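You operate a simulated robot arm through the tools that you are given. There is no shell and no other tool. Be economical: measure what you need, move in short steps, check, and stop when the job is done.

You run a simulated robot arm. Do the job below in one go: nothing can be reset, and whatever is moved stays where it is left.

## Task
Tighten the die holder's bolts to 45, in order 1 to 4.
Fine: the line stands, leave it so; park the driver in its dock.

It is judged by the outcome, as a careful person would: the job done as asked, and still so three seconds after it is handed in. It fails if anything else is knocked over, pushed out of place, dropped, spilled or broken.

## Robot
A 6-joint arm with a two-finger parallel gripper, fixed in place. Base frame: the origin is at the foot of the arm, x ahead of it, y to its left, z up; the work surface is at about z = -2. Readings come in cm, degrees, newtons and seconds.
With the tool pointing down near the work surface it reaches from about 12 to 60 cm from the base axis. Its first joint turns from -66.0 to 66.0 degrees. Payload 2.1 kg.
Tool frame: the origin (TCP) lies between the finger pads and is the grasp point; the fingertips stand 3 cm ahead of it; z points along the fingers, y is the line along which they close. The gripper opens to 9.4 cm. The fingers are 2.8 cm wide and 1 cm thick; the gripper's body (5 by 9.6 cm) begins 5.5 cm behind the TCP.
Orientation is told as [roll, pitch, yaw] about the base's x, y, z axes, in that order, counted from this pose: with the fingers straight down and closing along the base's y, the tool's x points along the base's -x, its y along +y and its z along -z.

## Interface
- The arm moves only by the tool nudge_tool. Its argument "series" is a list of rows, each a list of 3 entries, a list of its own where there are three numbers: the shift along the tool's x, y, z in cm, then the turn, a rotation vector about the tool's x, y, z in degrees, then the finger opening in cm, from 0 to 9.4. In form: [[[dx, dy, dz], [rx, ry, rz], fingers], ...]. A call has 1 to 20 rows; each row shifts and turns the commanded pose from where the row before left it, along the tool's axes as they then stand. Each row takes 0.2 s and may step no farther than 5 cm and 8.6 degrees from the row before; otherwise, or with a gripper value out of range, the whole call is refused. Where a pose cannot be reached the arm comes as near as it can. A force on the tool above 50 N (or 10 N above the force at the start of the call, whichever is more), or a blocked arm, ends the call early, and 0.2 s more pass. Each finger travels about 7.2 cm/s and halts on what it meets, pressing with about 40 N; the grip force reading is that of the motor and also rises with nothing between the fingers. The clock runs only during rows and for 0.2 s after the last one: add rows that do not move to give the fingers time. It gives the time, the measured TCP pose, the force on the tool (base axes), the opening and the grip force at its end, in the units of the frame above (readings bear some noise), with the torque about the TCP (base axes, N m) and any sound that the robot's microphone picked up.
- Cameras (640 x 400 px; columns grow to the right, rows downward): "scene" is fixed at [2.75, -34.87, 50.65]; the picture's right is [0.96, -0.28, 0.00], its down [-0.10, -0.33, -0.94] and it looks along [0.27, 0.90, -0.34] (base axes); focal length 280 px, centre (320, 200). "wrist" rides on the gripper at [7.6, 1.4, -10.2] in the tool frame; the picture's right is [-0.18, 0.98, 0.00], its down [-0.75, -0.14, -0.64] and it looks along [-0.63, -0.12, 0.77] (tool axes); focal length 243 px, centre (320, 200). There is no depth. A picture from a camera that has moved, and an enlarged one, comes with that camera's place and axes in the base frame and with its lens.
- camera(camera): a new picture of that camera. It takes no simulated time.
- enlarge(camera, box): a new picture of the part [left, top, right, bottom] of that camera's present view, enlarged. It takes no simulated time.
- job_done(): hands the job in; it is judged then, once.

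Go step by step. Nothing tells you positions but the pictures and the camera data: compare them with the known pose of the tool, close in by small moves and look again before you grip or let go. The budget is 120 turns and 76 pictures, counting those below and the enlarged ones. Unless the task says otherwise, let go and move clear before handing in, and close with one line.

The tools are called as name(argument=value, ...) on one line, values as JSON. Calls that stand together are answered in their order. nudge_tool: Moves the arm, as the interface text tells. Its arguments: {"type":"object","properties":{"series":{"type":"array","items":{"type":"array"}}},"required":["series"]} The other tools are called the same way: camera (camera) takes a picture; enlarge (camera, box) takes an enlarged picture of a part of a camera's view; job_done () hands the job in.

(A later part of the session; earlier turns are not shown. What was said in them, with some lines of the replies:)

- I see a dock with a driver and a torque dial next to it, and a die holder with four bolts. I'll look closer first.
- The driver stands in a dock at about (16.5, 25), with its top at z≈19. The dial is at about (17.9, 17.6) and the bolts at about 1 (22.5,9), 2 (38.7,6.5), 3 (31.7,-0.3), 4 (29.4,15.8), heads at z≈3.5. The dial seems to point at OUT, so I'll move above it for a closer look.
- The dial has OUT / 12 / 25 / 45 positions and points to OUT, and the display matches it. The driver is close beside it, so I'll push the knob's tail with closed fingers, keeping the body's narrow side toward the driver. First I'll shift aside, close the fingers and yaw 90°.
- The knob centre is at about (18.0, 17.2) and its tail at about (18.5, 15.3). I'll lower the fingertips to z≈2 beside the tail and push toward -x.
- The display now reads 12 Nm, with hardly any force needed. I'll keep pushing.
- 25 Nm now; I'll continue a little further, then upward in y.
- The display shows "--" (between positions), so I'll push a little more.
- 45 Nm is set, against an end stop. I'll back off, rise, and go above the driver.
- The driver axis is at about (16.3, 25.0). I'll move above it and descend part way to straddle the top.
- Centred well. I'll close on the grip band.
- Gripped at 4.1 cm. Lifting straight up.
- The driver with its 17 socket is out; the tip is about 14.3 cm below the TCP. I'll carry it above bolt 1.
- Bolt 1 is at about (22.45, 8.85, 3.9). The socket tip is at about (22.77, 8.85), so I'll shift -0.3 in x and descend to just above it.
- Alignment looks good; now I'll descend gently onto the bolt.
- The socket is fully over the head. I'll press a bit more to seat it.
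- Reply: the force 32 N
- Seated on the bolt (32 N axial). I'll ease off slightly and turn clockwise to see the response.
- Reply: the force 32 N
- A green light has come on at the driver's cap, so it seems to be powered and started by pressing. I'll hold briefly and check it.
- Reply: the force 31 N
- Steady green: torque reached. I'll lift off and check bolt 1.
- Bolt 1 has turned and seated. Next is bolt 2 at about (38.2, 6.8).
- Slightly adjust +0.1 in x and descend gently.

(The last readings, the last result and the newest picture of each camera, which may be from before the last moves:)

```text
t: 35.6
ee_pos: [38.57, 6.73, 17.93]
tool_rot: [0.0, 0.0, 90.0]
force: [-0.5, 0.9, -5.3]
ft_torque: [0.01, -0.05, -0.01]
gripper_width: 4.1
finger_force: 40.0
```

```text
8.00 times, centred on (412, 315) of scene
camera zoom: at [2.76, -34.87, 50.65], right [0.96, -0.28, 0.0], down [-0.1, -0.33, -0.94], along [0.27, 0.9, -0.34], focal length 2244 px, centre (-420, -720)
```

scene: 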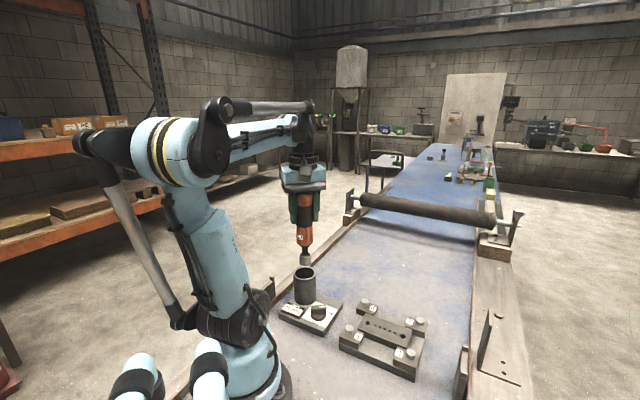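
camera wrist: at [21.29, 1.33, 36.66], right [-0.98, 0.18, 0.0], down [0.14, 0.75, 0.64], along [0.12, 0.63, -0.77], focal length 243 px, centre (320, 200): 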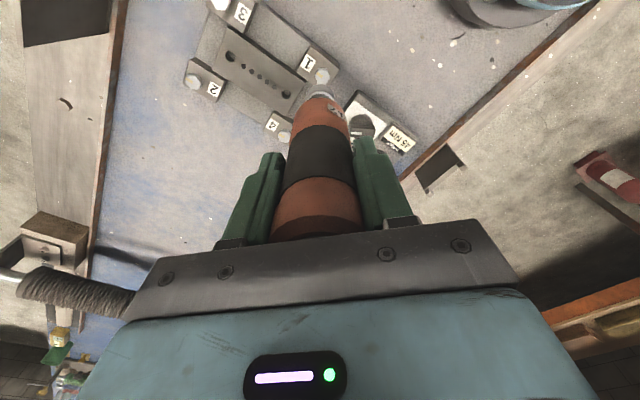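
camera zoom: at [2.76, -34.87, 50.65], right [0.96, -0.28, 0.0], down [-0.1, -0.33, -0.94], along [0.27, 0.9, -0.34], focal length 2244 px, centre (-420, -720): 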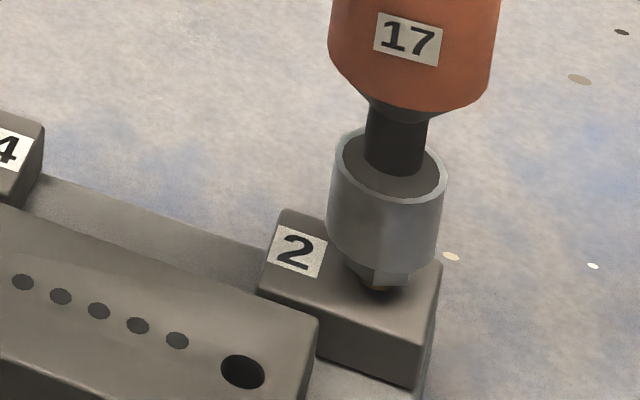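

nudge_tool(series=[[[0, 0, 0.25], [0, 0, 0], 0], [[0, 0, 0.25], [0, 0, 0], 0], [[0, 0, 0.2], [0, 0, 0], 0], [[0, 0, 0], [0, 0, 0], 0]])

enlarge(camera="scene", box=[370, 240, 460, 350])

```text
t: 36.6
ee_pos: [38.57, 6.62, 17.15]
tool_rot: [0.0, 0.0, 89.9]
force: [0.5, 0.0, -5.3]
ft_torque: [-0.01, -0.01, 0.0]
gripper_width: 4.13
finger_force: 39.7
```

```text
3.64 times, centred on (415, 295) of scene
camera zoom: at [2.76, -34.87, 50.65], right [0.96, -0.28, 0.0], down [-0.1, -0.33, -0.94], along [0.27, 0.9, -0.34], focal length 1020 px, centre (-26, -146)
```

zoom: 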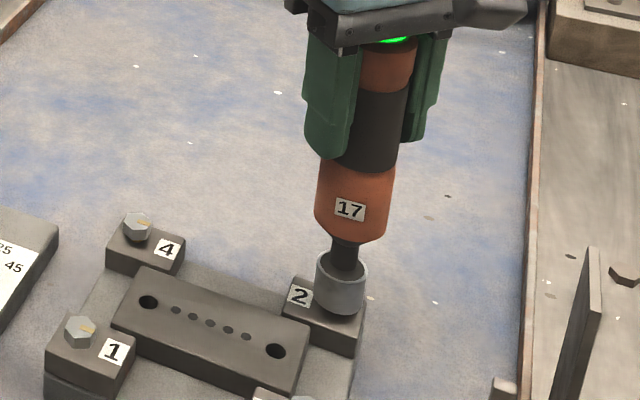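

nudge_tool(series=[[[0, 0, 0.15], [0, 0, 0], 0], [[0, 0, 0.15], [0, 0, 0], 0], [[0, 0, 0.1], [0, 0, 0], 0], [[0, 0, 0], [0, 0, 0], 0]])

enlarge(camera="scene", box=[370, 240, 460, 350])

```text
t: 37.6
ee_pos: [38.53, 6.63, 16.85]
tool_rot: [0.0, 0.0, 90.0]
force: [0.5, 1.0, -5.6]
ft_torque: [0.0, -0.01, 0.02]
gripper_width: 4.12
finger_force: 40.1
```

```text
3.64 times, centred on (415, 295) of scene
camera zoom: at [2.76, -34.87, 50.65], right [0.96, -0.28, 0.0], down [-0.1, -0.33, -0.94], along [0.27, 0.9, -0.34], focal length 1020 px, centre (-26, -146)
```

zoom: 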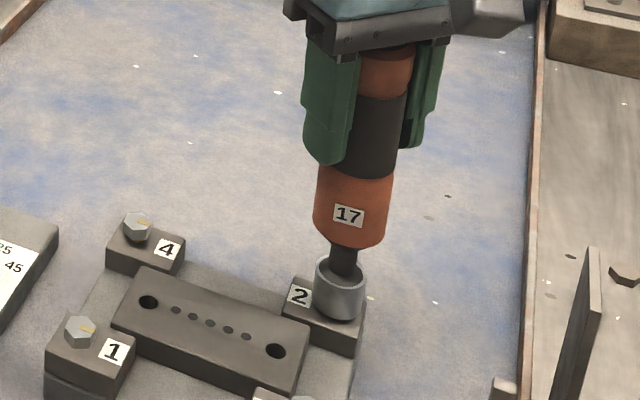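

The light went out; a new cycle has probably begun. I'll press a touch more and wait.

nudge_tool(series=[[[0, 0, 0.1], [0, 0, 0], 0], [[0, 0, 0.1], [0, 0, 0], 0], [[0, 0, 0.05], [0, 0, 0], 0], [[0, 0, 0], [0, 0, 0], 0], [[0, 0, 0], [0, 0, 0], 0]])

enlarge(camera="scene", box=[370, 240, 460, 350])

```text
t: 38.8
ee_pos: [38.54, 6.57, 16.53]
tool_rot: [0.0, 0.1, 90.0]
force: [-0.5, 0.1, -5.2]
ft_torque: [-0.01, 0.04, 0.01]
gripper_width: 4.14
finger_force: 40.2
```

```text
3.64 times, centred on (415, 295) of scene
camera zoom: at [2.76, -34.87, 50.65], right [0.96, -0.28, 0.0], down [-0.1, -0.33, -0.94], along [0.27, 0.9, -0.34], focal length 1020 px, centre (-26, -146)
```

zoom: 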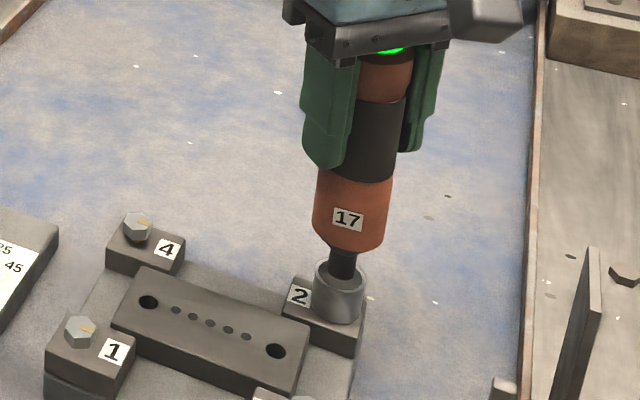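

Green again, so bolt 2 is done. I'll lift and move to bolt 3 at about (31.65, -0.2).

nudge_tool(series=[[[0, 0, -0.4], [0, 0, 0], 0], [[0, 0, -1], [0, 0, 0], 0], [[0, 0, -2], [0, 0, 0], 0], [[0, 0, -2.3], [0, 0, 0], 0], [[2, 2.2, 0], [0, 0, 0], 0], [[2.4, 2.4, 0], [0, 0, 0], 0], [[2.4, 2.3, 0], [0, 0, 0], 0], [[0, 0, 0], [0, 0, 0], 0]])

enlarge(camera="wrist", box=[270, 40, 370, 130])

enlarge(camera="scene", box=[350, 270, 450, 390])

```text
t: 40.6
ee_pos: [31.58, -0.3, 22.21]
tool_rot: [0.0, 0.0, 90.0]
force: [-0.1, -0.1, -5.6]
ft_torque: [0.0, -0.04, 0.03]
gripper_width: 4.11
finger_force: 40.4
```

```text
4.44 times, centred on (320, 85) of wrist
camera zoom: at [30.33, -7.83, 32.47], right [-0.98, 0.18, 0.0], down [0.14, 0.75, 0.64], along [0.12, 0.63, -0.77], focal length 1078 px, centre (320, 711)
```

zoom: 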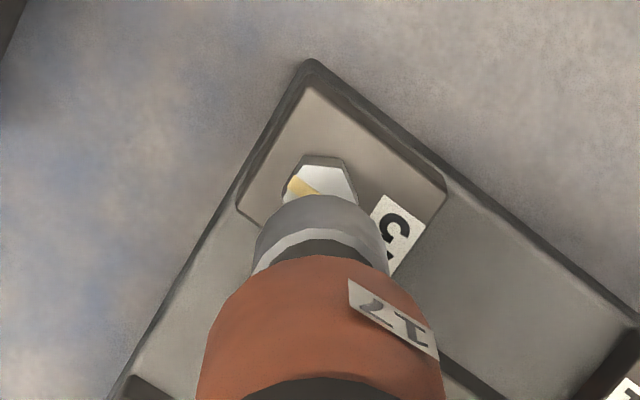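

```text
3.33 times, centred on (400, 330) of scene
camera zoom: at [2.75, -34.87, 50.65], right [0.96, -0.28, 0.0], down [-0.1, -0.33, -0.94], along [0.27, 0.9, -0.34], focal length 935 px, centre (53, -233)
```

zoom: 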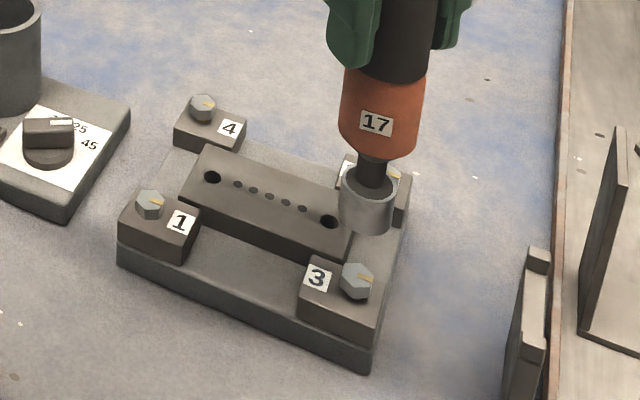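

Bolt 3's picture alignment matches that of bolt 2, so I'll descend.

nudge_tool(series=[[[0, 0, 1.3], [0, 0, 0], 0], [[0, 0, 1.3], [0, 0, 0], 0], [[0, 0, 0.8], [0, 0, 0], 0], [[0, 0, 0], [0, 0, 0], 0]])

enlarge(camera="scene", box=[380, 315, 425, 365])

```text
t: 41.6
ee_pos: [31.67, -0.11, 18.71]
tool_rot: [0.0, -0.1, 89.9]
force: [0.5, -0.1, -5.4]
ft_torque: [-0.02, 0.0, 0.02]
gripper_width: 4.12
finger_force: 40.5
```

```text
8.00 times, centred on (402, 340) of scene
camera zoom: at [2.76, -34.87, 50.65], right [0.96, -0.28, 0.0], down [-0.1, -0.33, -0.94], along [0.27, 0.9, -0.34], focal length 2244 px, centre (-340, -920)
```

zoom: 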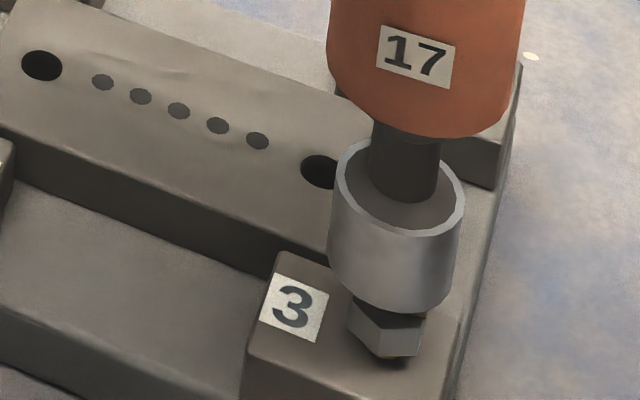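

nudge_tool(series=[[[0, 0, 0.3], [0, 0, 0], 0], [[0, 0, 0.25], [0, 0, 0], 0], [[0, 0, 0.25], [0, 0, 0], 0], [[0, 0, 0.2], [0, 0, 0], 0], [[0, 0, 0.2], [0, 0, 0], 0], [[0, 0, 0], [0, 0, 0], 0]])

enlarge(camera="scene", box=[370, 260, 450, 370])

```text
t: 43.0
ee_pos: [31.7, -0.16, 17.63]
tool_rot: [0.1, 0.0, 90.0]
force: [-0.6, 0.1, -5.9]
ft_torque: [0.01, 0.04, -0.01]
gripper_width: 4.1
finger_force: 39.9
```

```text
3.64 times, centred on (410, 315) of scene
camera zoom: at [2.76, -34.87, 50.65], right [0.96, -0.28, 0.0], down [-0.1, -0.33, -0.94], along [0.27, 0.9, -0.34], focal length 1020 px, centre (-7, -218)
```

zoom: 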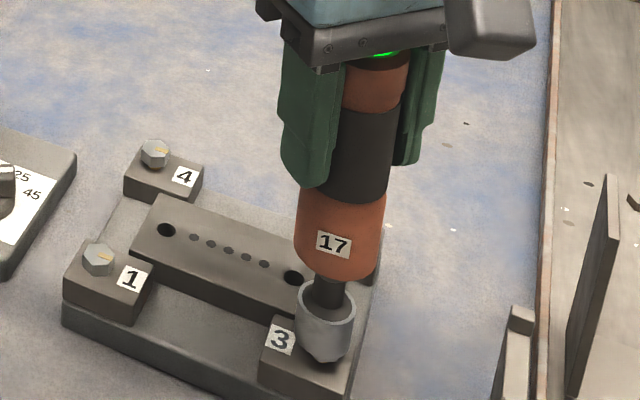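

nudge_tool(series=[[[0, 0, 0.25], [0, 0, 0], 0], [[0, 0, 0.2], [0, 0, 0], 0], [[0, 0, 0.2], [0, 0, 0], 0], [[0, 0, 0.15], [0, 0, 0], 0], [[0, 0, 0], [0, 0, 0], 0]])

enlarge(camera="scene", box=[370, 260, 450, 370])

```text
t: 44.2
ee_pos: [31.59, -0.08, 16.86]
tool_rot: [-0.2, 0.0, 90.0]
force: [0.1, 0.4, -6.3]
ft_torque: [0.01, 0.0, 0.0]
gripper_width: 4.1
finger_force: 40.1
```

```text
3.64 times, centred on (410, 315) of scene
camera zoom: at [2.76, -34.87, 50.65], right [0.96, -0.28, 0.0], down [-0.1, -0.33, -0.94], along [0.27, 0.9, -0.34], focal length 1020 px, centre (-7, -218)
```

zoom: 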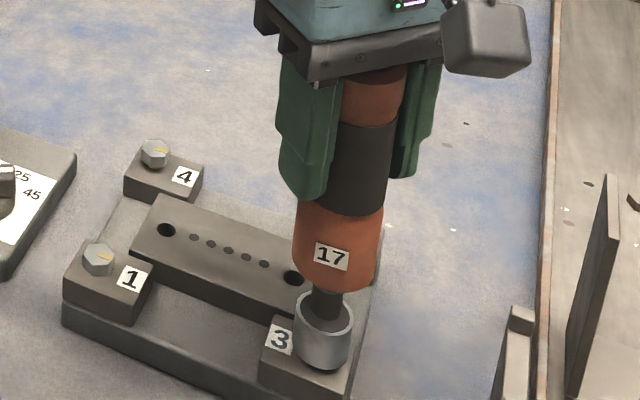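

Cycle running (light out). I'll follow it down and wait for green.

nudge_tool(series=[[[0, 0, 0.1], [0, 0, 0], 0], [[0, 0, 0.1], [0, 0, 0], 0], [[0, 0, 0.05], [0, 0, 0], 0], [[0, 0, 0], [0, 0, 0], 0], [[0, 0, 0], [0, 0, 0], 0]])

enlarge(camera="scene", box=[370, 260, 450, 370])

```text
t: 45.4
ee_pos: [31.62, -0.15, 16.6]
tool_rot: [0.0, 0.0, 90.1]
force: [-1.0, 0.0, -5.7]
ft_torque: [0.0, -0.01, 0.01]
gripper_width: 4.1
finger_force: 40.6
```

```text
3.64 times, centred on (410, 315) of scene
camera zoom: at [2.76, -34.87, 50.65], right [0.96, -0.28, 0.0], down [-0.1, -0.33, -0.94], along [0.27, 0.9, -0.34], focal length 1020 px, centre (-7, -218)
```

zoom: 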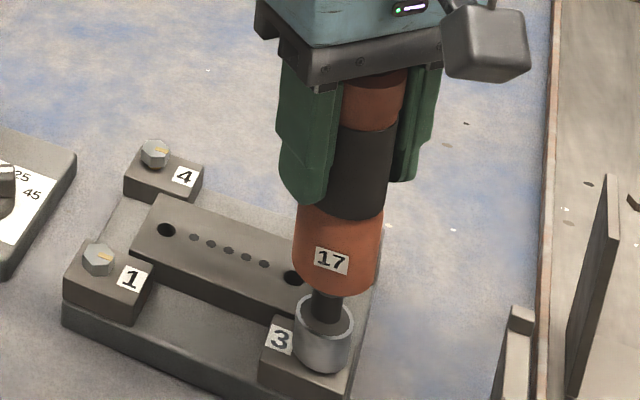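

nudge_tool(series=[[[0, 0, 0.05], [0, 0, 0], 0], [[0, 0, 0.05], [0, 0, 0], 0], [[0, 0, 0], [0, 0, 0], 0], [[0, 0, 0], [0, 0, 0], 0], [[0, 0, 0], [0, 0, 0], 0]])

enlarge(camera="scene", box=[390, 260, 430, 300])

```text
t: 46.6
ee_pos: [31.67, -0.09, 16.51]
tool_rot: [0.0, 0.0, 90.1]
force: [-1.3, -1.1, 5.0]
ft_torque: [-0.04, 0.18, 0.0]
gripper_width: 4.08
finger_force: 39.9
```

```text
10.00 times, centred on (410, 280) of scene
camera zoom: at [2.75, -34.87, 50.65], right [0.96, -0.28, 0.0], down [-0.1, -0.33, -0.94], along [0.27, 0.9, -0.34], focal length 2805 px, centre (-580, -600)
```

zoom: 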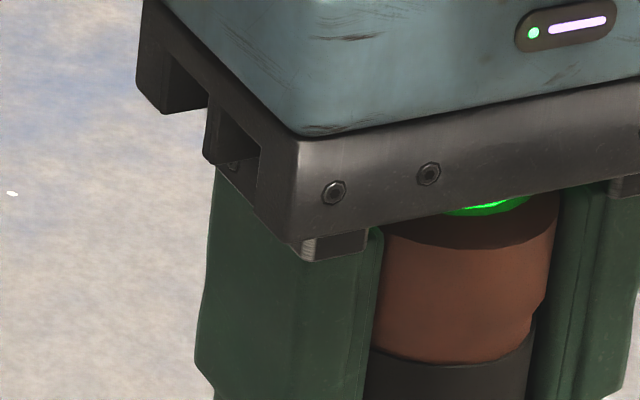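

Green; bolt 3 is done. Next is bolt 4 at about (29.25, 15.8).

nudge_tool(series=[[[0, 0, -0.4], [0, 0, 0], 0], [[0, 0, -1], [0, 0, 0], 0], [[0, 0, -2], [0, 0, 0], 0], [[0, 0, -2.4], [0, 0, 0], 0], [[-2.4, 0.4, 0], [0, 0, 0], 0], [[-3, 0.4, 0], [0, 0, 0], 0], [[-3, 0.4, 0], [0, 0, 0], 0], [[-3, 0.4, 0], [0, 0, 0], 0], [[-2.5, 0.4, 0], [0, 0, 0], 0], [[-2, 0.4, 0], [0, 0, 0], 0], [[0, 0, 0], [0, 0, 0], 0]])

enlarge(camera="wrist", box=[270, 40, 370, 130])

enlarge(camera="scene", box=[335, 260, 435, 380])

```text
t: 49.0
ee_pos: [29.1, 15.75, 22.45]
tool_rot: [0.1, -0.1, 90.0]
force: [-1.6, -0.2, -5.3]
ft_torque: [-0.03, -0.02, 0.02]
gripper_width: 4.12
finger_force: 40.3
```

```text
4.44 times, centred on (320, 85) of wrist
camera zoom: at [27.89, 8.19, 32.63], right [-0.98, 0.18, 0.0], down [0.14, 0.75, 0.64], along [0.12, 0.63, -0.77], focal length 1078 px, centre (320, 711)
```

zoom: 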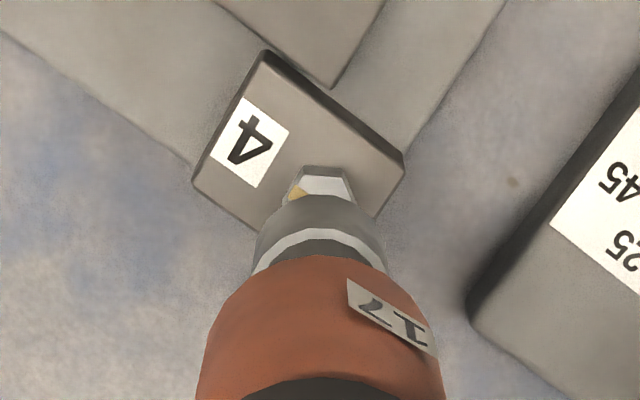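

```text
3.33 times, centred on (385, 320) of scene
camera zoom: at [2.76, -34.87, 50.65], right [0.96, -0.28, 0.0], down [-0.1, -0.33, -0.94], along [0.27, 0.9, -0.34], focal length 935 px, centre (103, -200)
```

zoom: 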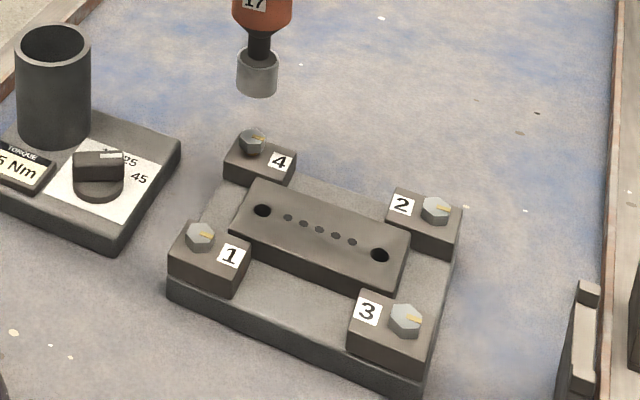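

nudge_tool(series=[[[-0.15, -0.05, 1.3], [0, 0, 0], 0], [[0, 0, 1.3], [0, 0, 0], 0], [[0, 0, 0.9], [0, 0, 0], 0], [[0, 0, 0], [0, 0, 0], 0]])

enlarge(camera="scene", box=[340, 275, 385, 325])

```text
t: 50.0
ee_pos: [29.35, 15.92, 18.84]
tool_rot: [0.0, 0.0, 90.0]
force: [-0.3, -0.4, -5.5]
ft_torque: [0.02, 0.02, 0.0]
gripper_width: 4.1
finger_force: 39.8
```

```text
8.00 times, centred on (362, 300) of scene
camera zoom: at [2.76, -34.87, 50.65], right [0.96, -0.28, 0.0], down [-0.1, -0.33, -0.94], along [0.27, 0.9, -0.34], focal length 2244 px, centre (-20, -600)
```

zoom: 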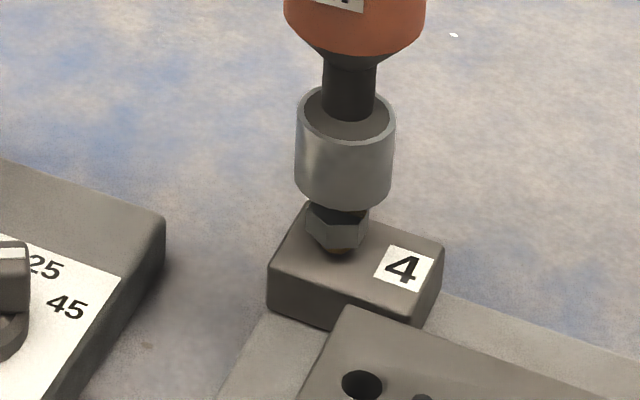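

nudge_tool(series=[[[0, 0.03, 0.3], [0, 0, 0], 0], [[0, 0, 0.3], [0, 0, 0], 0], [[0, 0, 0.25], [0, 0, 0], 0], [[0, 0, 0.2], [0, 0, 0], 0], [[0, 0, 0.2], [0, 0, 0], 0], [[0, 0, 0], [0, 0, 0], 0]])

enlarge(camera="scene", box=[340, 275, 385, 325])

```text
t: 51.4
ee_pos: [29.29, 15.89, 17.58]
tool_rot: [0.0, 0.1, 90.0]
force: [0.8, -0.2, -5.1]
ft_torque: [0.0, -0.02, 0.01]
gripper_width: 4.11
finger_force: 40.2
```

```text
8.00 times, centred on (362, 300) of scene
camera zoom: at [2.76, -34.87, 50.65], right [0.96, -0.28, 0.0], down [-0.1, -0.33, -0.94], along [0.27, 0.9, -0.34], focal length 2244 px, centre (-20, -600)
```

zoom: 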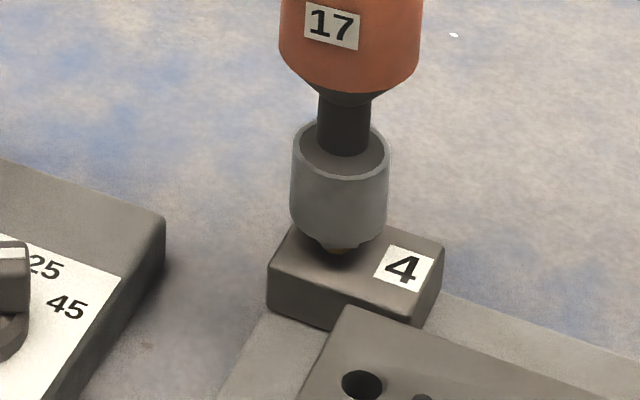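

Engaging cleanly; I'll continue down and wait.

nudge_tool(series=[[[0, 0, 0.25], [0, 0, 0], 0], [[0, 0, 0.2], [0, 0, 0], 0], [[0, 0, 0.2], [0, 0, 0], 0], [[0, 0, 0.15], [0, 0, 0], 0], [[0, 0, 0.1], [0, 0, 0], 0], [[0, 0, 0.08], [0, 0, 0], 0], [[0, 0, 0], [0, 0, 0], 0], [[0, 0, 0], [0, 0, 0], 0], [[0, 0, 0], [0, 0, 0], 0], [[0, 0, 0], [0, 0, 0], 0]])

enlarge(camera="scene", box=[335, 210, 425, 320])

```text
t: 53.6
ee_pos: [29.31, 16.03, 16.53]
tool_rot: [0.1, 0.0, 90.1]
force: [-0.4, 0.6, -6.1]
ft_torque: [0.02, -0.01, 0.0]
gripper_width: 4.1
finger_force: 40.2
```

```text
3.64 times, centred on (380, 265) of scene
camera zoom: at [2.76, -34.87, 50.65], right [0.96, -0.28, 0.0], down [-0.1, -0.33, -0.94], along [0.27, 0.9, -0.34], focal length 1020 px, centre (102, -36)
```

zoom: 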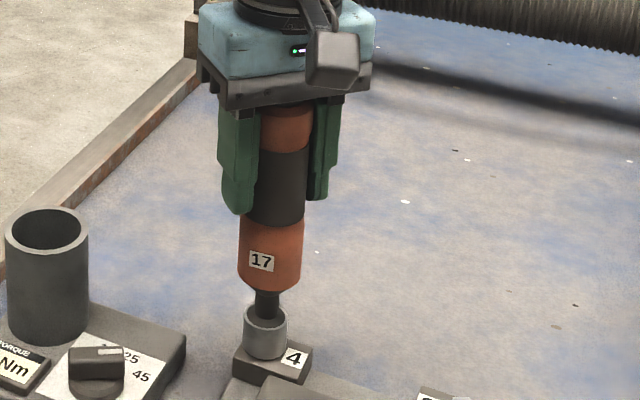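

nudge_tool(series=[[[0, 0, 0.05], [0, 0, 0], 0], [[0, 0, 0.05], [0, 0, 0], 0], [[0, 0, 0], [0, 0, 0], 0], [[0, 0, 0], [0, 0, 0], 0], [[0, 0, 0], [0, 0, 0], 0]])

enlarge(camera="scene", box=[380, 220, 430, 260])

```text
t: 54.8
ee_pos: [29.14, 15.88, 16.44]
tool_rot: [0.0, 0.1, 90.0]
force: [-0.5, -0.7, -5.0]
ft_torque: [0.02, -0.01, -0.02]
gripper_width: 4.12
finger_force: 39.7
```

```text
10.00 times, centred on (405, 240) of scene
camera zoom: at [2.76, -34.87, 50.65], right [0.96, -0.28, 0.0], down [-0.1, -0.33, -0.94], along [0.27, 0.9, -0.34], focal length 2805 px, centre (-530, -200)
```

zoom: 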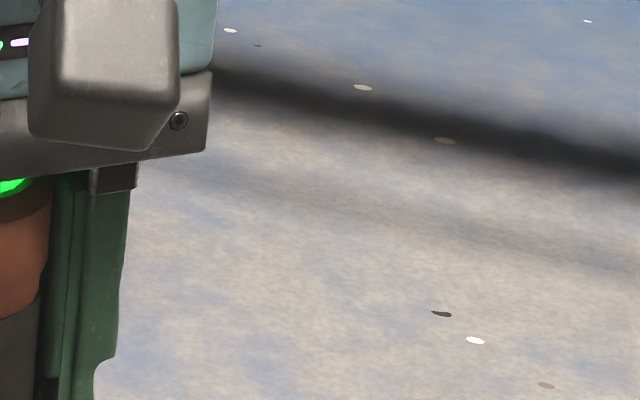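

Green; bolt 4 is done. I'll lift well clear, inspect the bolts, and head toward the dock.

nudge_tool(series=[[[0, 0, -0.4], [0, 0, 0], 0], [[0, 0, -1], [0, 0, 0], 0], [[0, 0, -2], [0, 0, 0], 0], [[0, 0, -2.5], [0, 0, 0], 0], [[0, 0, -2.5], [0, 0, 0], 0], [[0, 0, -1.6], [0, 0, 0], 0], [[-1.4, 2, 0], [0, 0, 0], 0], [[-1.8, 2.5, 0], [0, 0, 0], 0], [[-1.8, 2.5, 0], [0, 0, 0], 0], [[-1.8, 2.5, 0], [0, 0, 0], 0], [[-1.3, 1.8, 0], [0, 0, 0], 0], [[-1, 1.5, 0], [0, 0, 0], 0], [[0, 0, 0], [0, 0, 0], 0]])

enlarge(camera="scene", box=[335, 270, 435, 380])

enlarge(camera="scene", box=[260, 220, 350, 330])

enlarge(camera="wrist", box=[250, 20, 390, 140])

```text
t: 57.6
ee_pos: [16.43, 25.07, 26.3]
tool_rot: [0.0, 0.0, 89.9]
force: [0.3, 0.1, -5.6]
ft_torque: [-0.01, 0.0, -0.01]
gripper_width: 4.08
finger_force: 40.1
```

```text
3.64 times, centred on (385, 325) of scene
camera zoom: at [2.76, -34.87, 50.65], right [0.96, -0.28, 0.0], down [-0.1, -0.33, -0.94], along [0.27, 0.9, -0.35], focal length 1020 px, centre (84, -254)
```

zoom: 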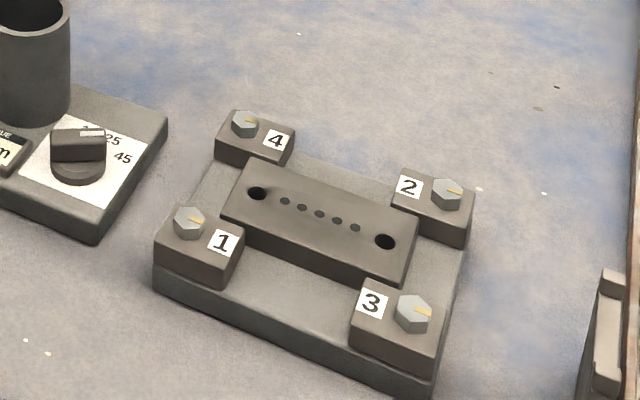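

```text
3.64 times, centred on (305, 275) of scene
camera zoom: at [2.76, -34.87, 50.65], right [0.96, -0.28, 0.0], down [-0.1, -0.33, -0.94], along [0.27, 0.9, -0.35], focal length 1020 px, centre (374, -73)
```

zoom: 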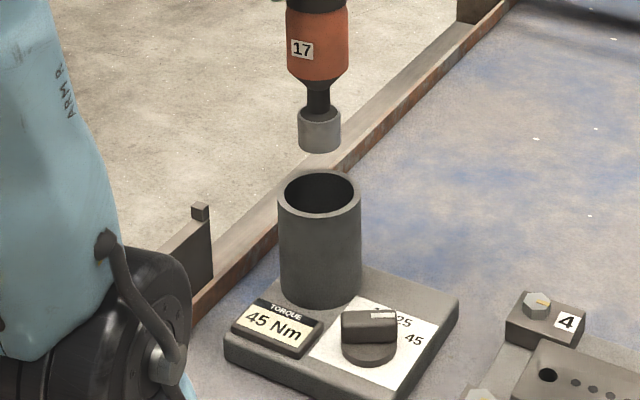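

```text
3.33 times, centred on (320, 80) of wrist
camera zoom: at [15.09, 17.43, 36.67], right [-0.98, 0.18, 0.0], down [0.14, 0.75, 0.64], along [0.12, 0.63, -0.77], focal length 809 px, centre (320, 600)
```

zoom: 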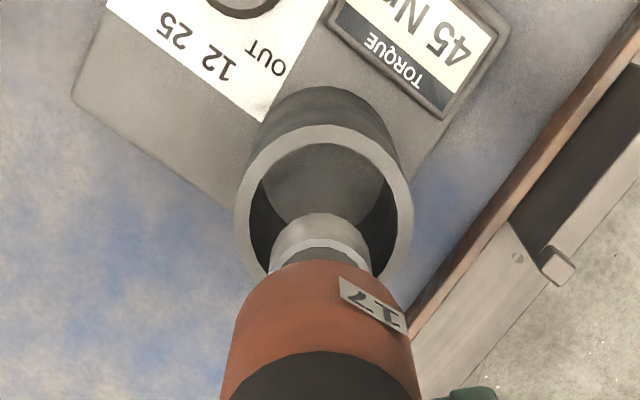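

All four heads are down on their blocks. The driver hangs over the dock tube in line, so I'll lower it in.

nudge_tool(series=[[[0, 0, 1.5], [0, 0, 0], 0], [[0, 0, 1.5], [0, 0, 0], 0], [[0, 0, 1.5], [0, 0, 0], 0], [[0, 0, 1.2], [0, 0, 0], 0], [[0, 0, 1], [0, 0, 0], 0], [[0, 0, 1], [0, 0, 0], 0], [[0, 0, 0.8], [0, 0, 0], 0], [[0, 0, 0], [0, 0, 0], 0]])

enlarge(camera="scene", box=[260, 220, 350, 330])

enlarge(camera="wrist", box=[250, 20, 390, 140])

```text
t: 59.4
ee_pos: [16.53, 24.96, 17.94]
tool_rot: [0.0, 0.0, 90.0]
force: [-1.2, 0.5, -5.5]
ft_torque: [0.01, -0.04, -0.03]
gripper_width: 4.12
finger_force: 40.0
```

```text
3.64 times, centred on (305, 275) of scene
camera zoom: at [2.76, -34.87, 50.65], right [0.96, -0.28, 0.0], down [-0.1, -0.33, -0.94], along [0.27, 0.9, -0.35], focal length 1020 px, centre (374, -73)
```

zoom: 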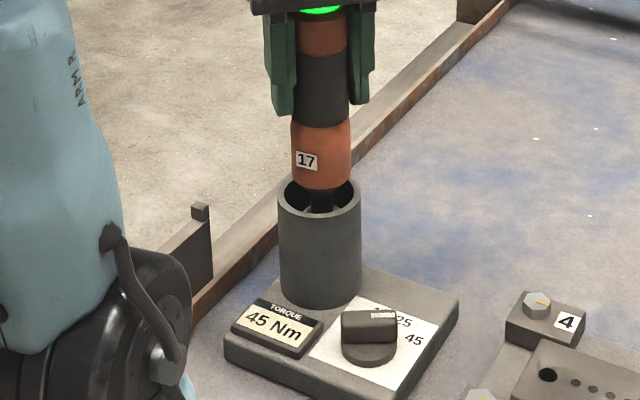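

```text
3.33 times, centred on (320, 80) of wrist
camera zoom: at [15.18, 17.41, 28.23], right [-0.98, 0.18, 0.0], down [0.14, 0.75, 0.64], along [0.12, 0.63, -0.77], focal length 809 px, centre (320, 600)
```

zoom: 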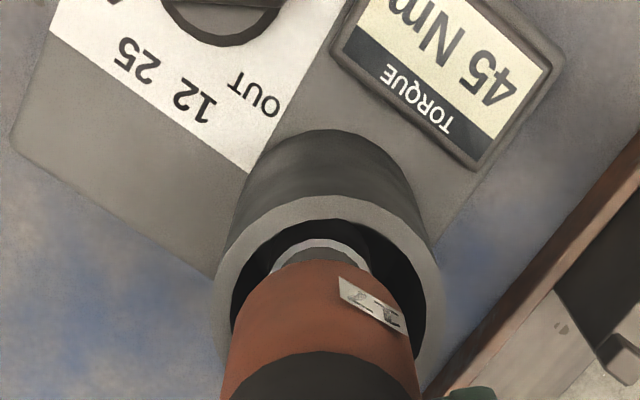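

Small correction of -0.1 in x to centre it in the tube, then lower gently.

nudge_tool(series=[[[0, 0.1, 0.4], [0, 0, 0], 0], [[0, 0, 0.6], [0, 0, 0], 0], [[0, 0, 0.6], [0, 0, 0], 0], [[0, 0, 0.6], [0, 0, 0], 0], [[0, 0, 0.5], [0, 0, 0], 0], [[0, 0, 0], [0, 0, 0], 0]])

enlarge(camera="scene", box=[260, 220, 350, 330])

```text
t: 60.8
ee_pos: [16.33, 25.0, 15.28]
tool_rot: [0.1, 0.0, 90.1]
force: [0.0, 0.1, -6.0]
ft_torque: [0.01, 0.02, -0.01]
gripper_width: 4.1
finger_force: 39.4
```

```text
3.64 times, centred on (305, 275) of scene
camera zoom: at [2.76, -34.87, 50.65], right [0.96, -0.28, 0.0], down [-0.1, -0.33, -0.94], along [0.27, 0.9, -0.35], focal length 1020 px, centre (374, -73)
```

zoom: 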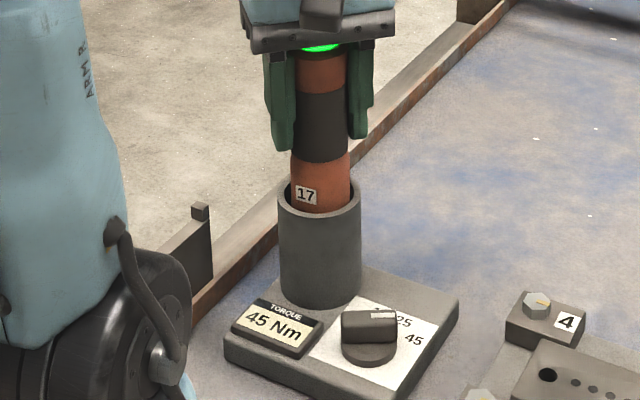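

Sliding in freely; now the last centimetre, slowly.

nudge_tool(series=[[[0, 0, 0.3], [0, 0, 0], 0], [[0, 0, 0.2], [0, 0, 0], 0], [[0, 0, 0.15], [0, 0, 0], 0], [[0, 0, 0.1], [0, 0, 0], 0], [[0, 0, 0], [0, 0, 0], 0]])

```text
t: 62.0
ee_pos: [16.42, 25.03, 14.56]
tool_rot: [0.0, 0.0, 90.0]
force: [0.6, 0.0, -6.0]
ft_torque: [0.04, 0.03, 0.01]
gripper_width: 4.09
finger_force: 40.4
```

nudge_tool(series=[[[0, 0, 0.08], [0, 0, 0], 0], [[0, 0, 0.08], [0, 0, 0], 0], [[0, 0, 0], [0, 0, 0], 0]])

```text
t: 62.8
ee_pos: [16.47, 25.12, 14.47]
tool_rot: [0.0, 0.0, 90.0]
force: [-2.0, -5.0, 40.2]
ft_torque: [-0.01, 0.17, -0.2]
gripper_width: 4.11
finger_force: 40.2
```

Bottomed in the dock. I'll ease off, release and open.

nudge_tool(series=[[[0, 0, -0.07], [0, 0, 0], 0], [[0, 0, 0], [0, 0, 0], 4.6], [[0, 0, 0], [0, 0, 0], 6], [[0, 0, 0], [0, 0, 0], 7], [[0, 0, 0], [0, 0, 0], 7]])

enlarge(camera="scene", box=[260, 220, 350, 330])

```text
t: 64.0
ee_pos: [16.36, 25.03, 14.51]
tool_rot: [0.1, 0.0, 90.0]
force: [-0.1, -0.3, 0.0]
ft_torque: [-0.01, 0.01, 0.03]
gripper_width: 7.0
finger_force: 0.0
```

```text
3.64 times, centred on (305, 275) of scene
camera zoom: at [2.75, -34.87, 50.65], right [0.96, -0.28, 0.0], down [-0.1, -0.33, -0.94], along [0.27, 0.9, -0.34], focal length 1020 px, centre (374, -73)
```

zoom: 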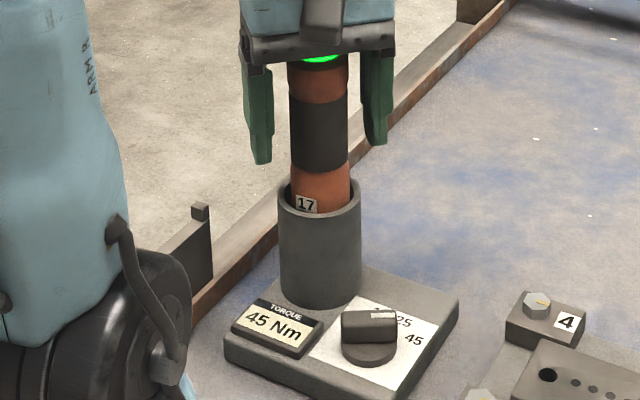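

Released and standing in the dock. I'll retreat straight up.

nudge_tool(series=[[[0, 0, -1], [0, 0, 0], 7], [[0, 0, -2], [0, 0, 0], 7], [[0, 0, -3], [0, 0, 0], 7], [[0, 0, -3], [0, 0, 0], 7], [[0, 0, -4], [0, 0, 0], 7], [[0, 0, -4], [0, 0, 0], 7], [[0, 0, 0], [0, 0, 0], 7]])

camera(camera="scene")

enlarge(camera="scene", box=[260, 220, 440, 390])

camera(camera="wrist")

```text
t: 65.6
ee_pos: [16.31, 25.07, 31.56]
tool_rot: [0.0, 0.0, 90.1]
force: [0.1, 0.4, -0.1]
ft_torque: [0.01, -0.01, -0.02]
gripper_width: 6.99
finger_force: 0.1
```

```text
10 pictures are left
```

scene: 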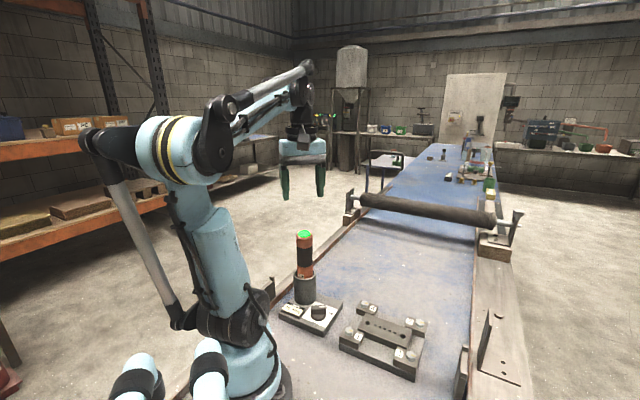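

```text
2.35 times, centred on (350, 305) of scene
camera zoom: at [2.75, -34.87, 50.65], right [0.96, -0.28, 0.0], down [-0.1, -0.33, -0.94], along [0.27, 0.9, -0.34], focal length 660 px, centre (249, -47)
```

zoom: 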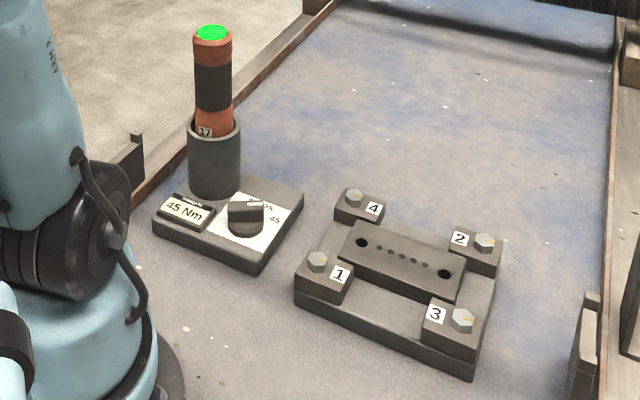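

```text
8 pictures are left
camera wrist: at [14.98, 17.41, 41.81], right [-0.98, 0.18, 0.0], down [0.14, 0.75, 0.64], along [0.12, 0.63, -0.77], focal length 243 px, centre (320, 200)
```

wrist: 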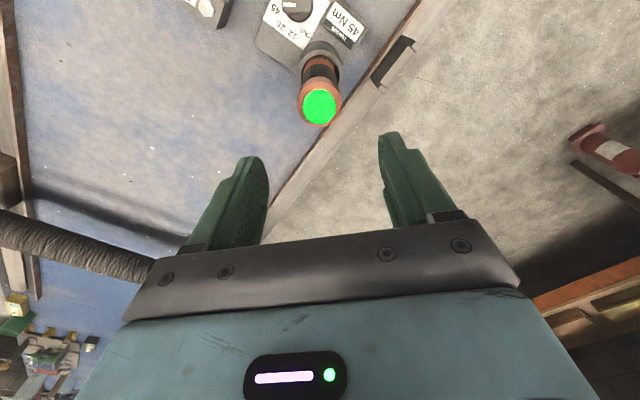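

The driver is docked upright and everything else is in place. One close look at the bolts before I hand in.

enlarge(camera="scene", box=[340, 290, 385, 350])

enlarge(camera="scene", box=[385, 305, 430, 365])

```text
6.67 times, centred on (362, 320) of scene
camera zoom: at [2.75, -34.87, 50.65], right [0.96, -0.28, 0.0], down [-0.1, -0.33, -0.94], along [0.27, 0.9, -0.34], focal length 1870 px, centre (37, -600)
```

zoom: 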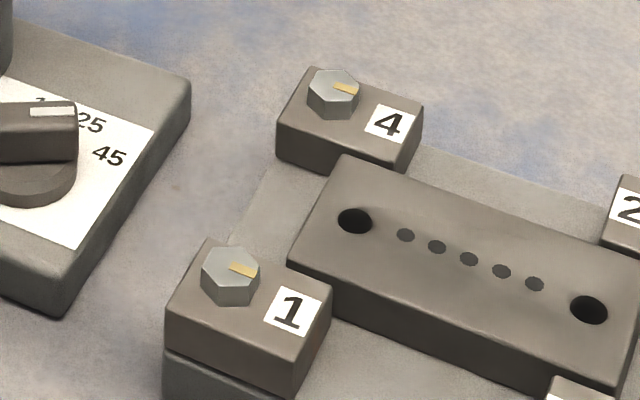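

```text
6.67 times, centred on (408, 335) of scene
camera zoom: at [2.75, -34.87, 50.65], right [0.96, -0.28, 0.0], down [-0.1, -0.33, -0.94], along [0.27, 0.9, -0.34], focal length 1870 px, centre (-263, -700)
```

zoom: 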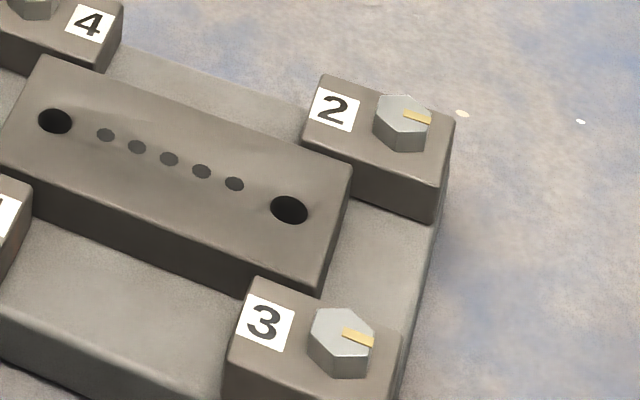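

All four bolt heads are seated, with no shank showing, and the driver is docked. Handing in.

job_done()

```text
The job is handed in.
```

I tightened bolts 1 to 4 in order with the dial set to 45 Nm (the driver showed green on each), put the driver back in its dock, and left the line standing.
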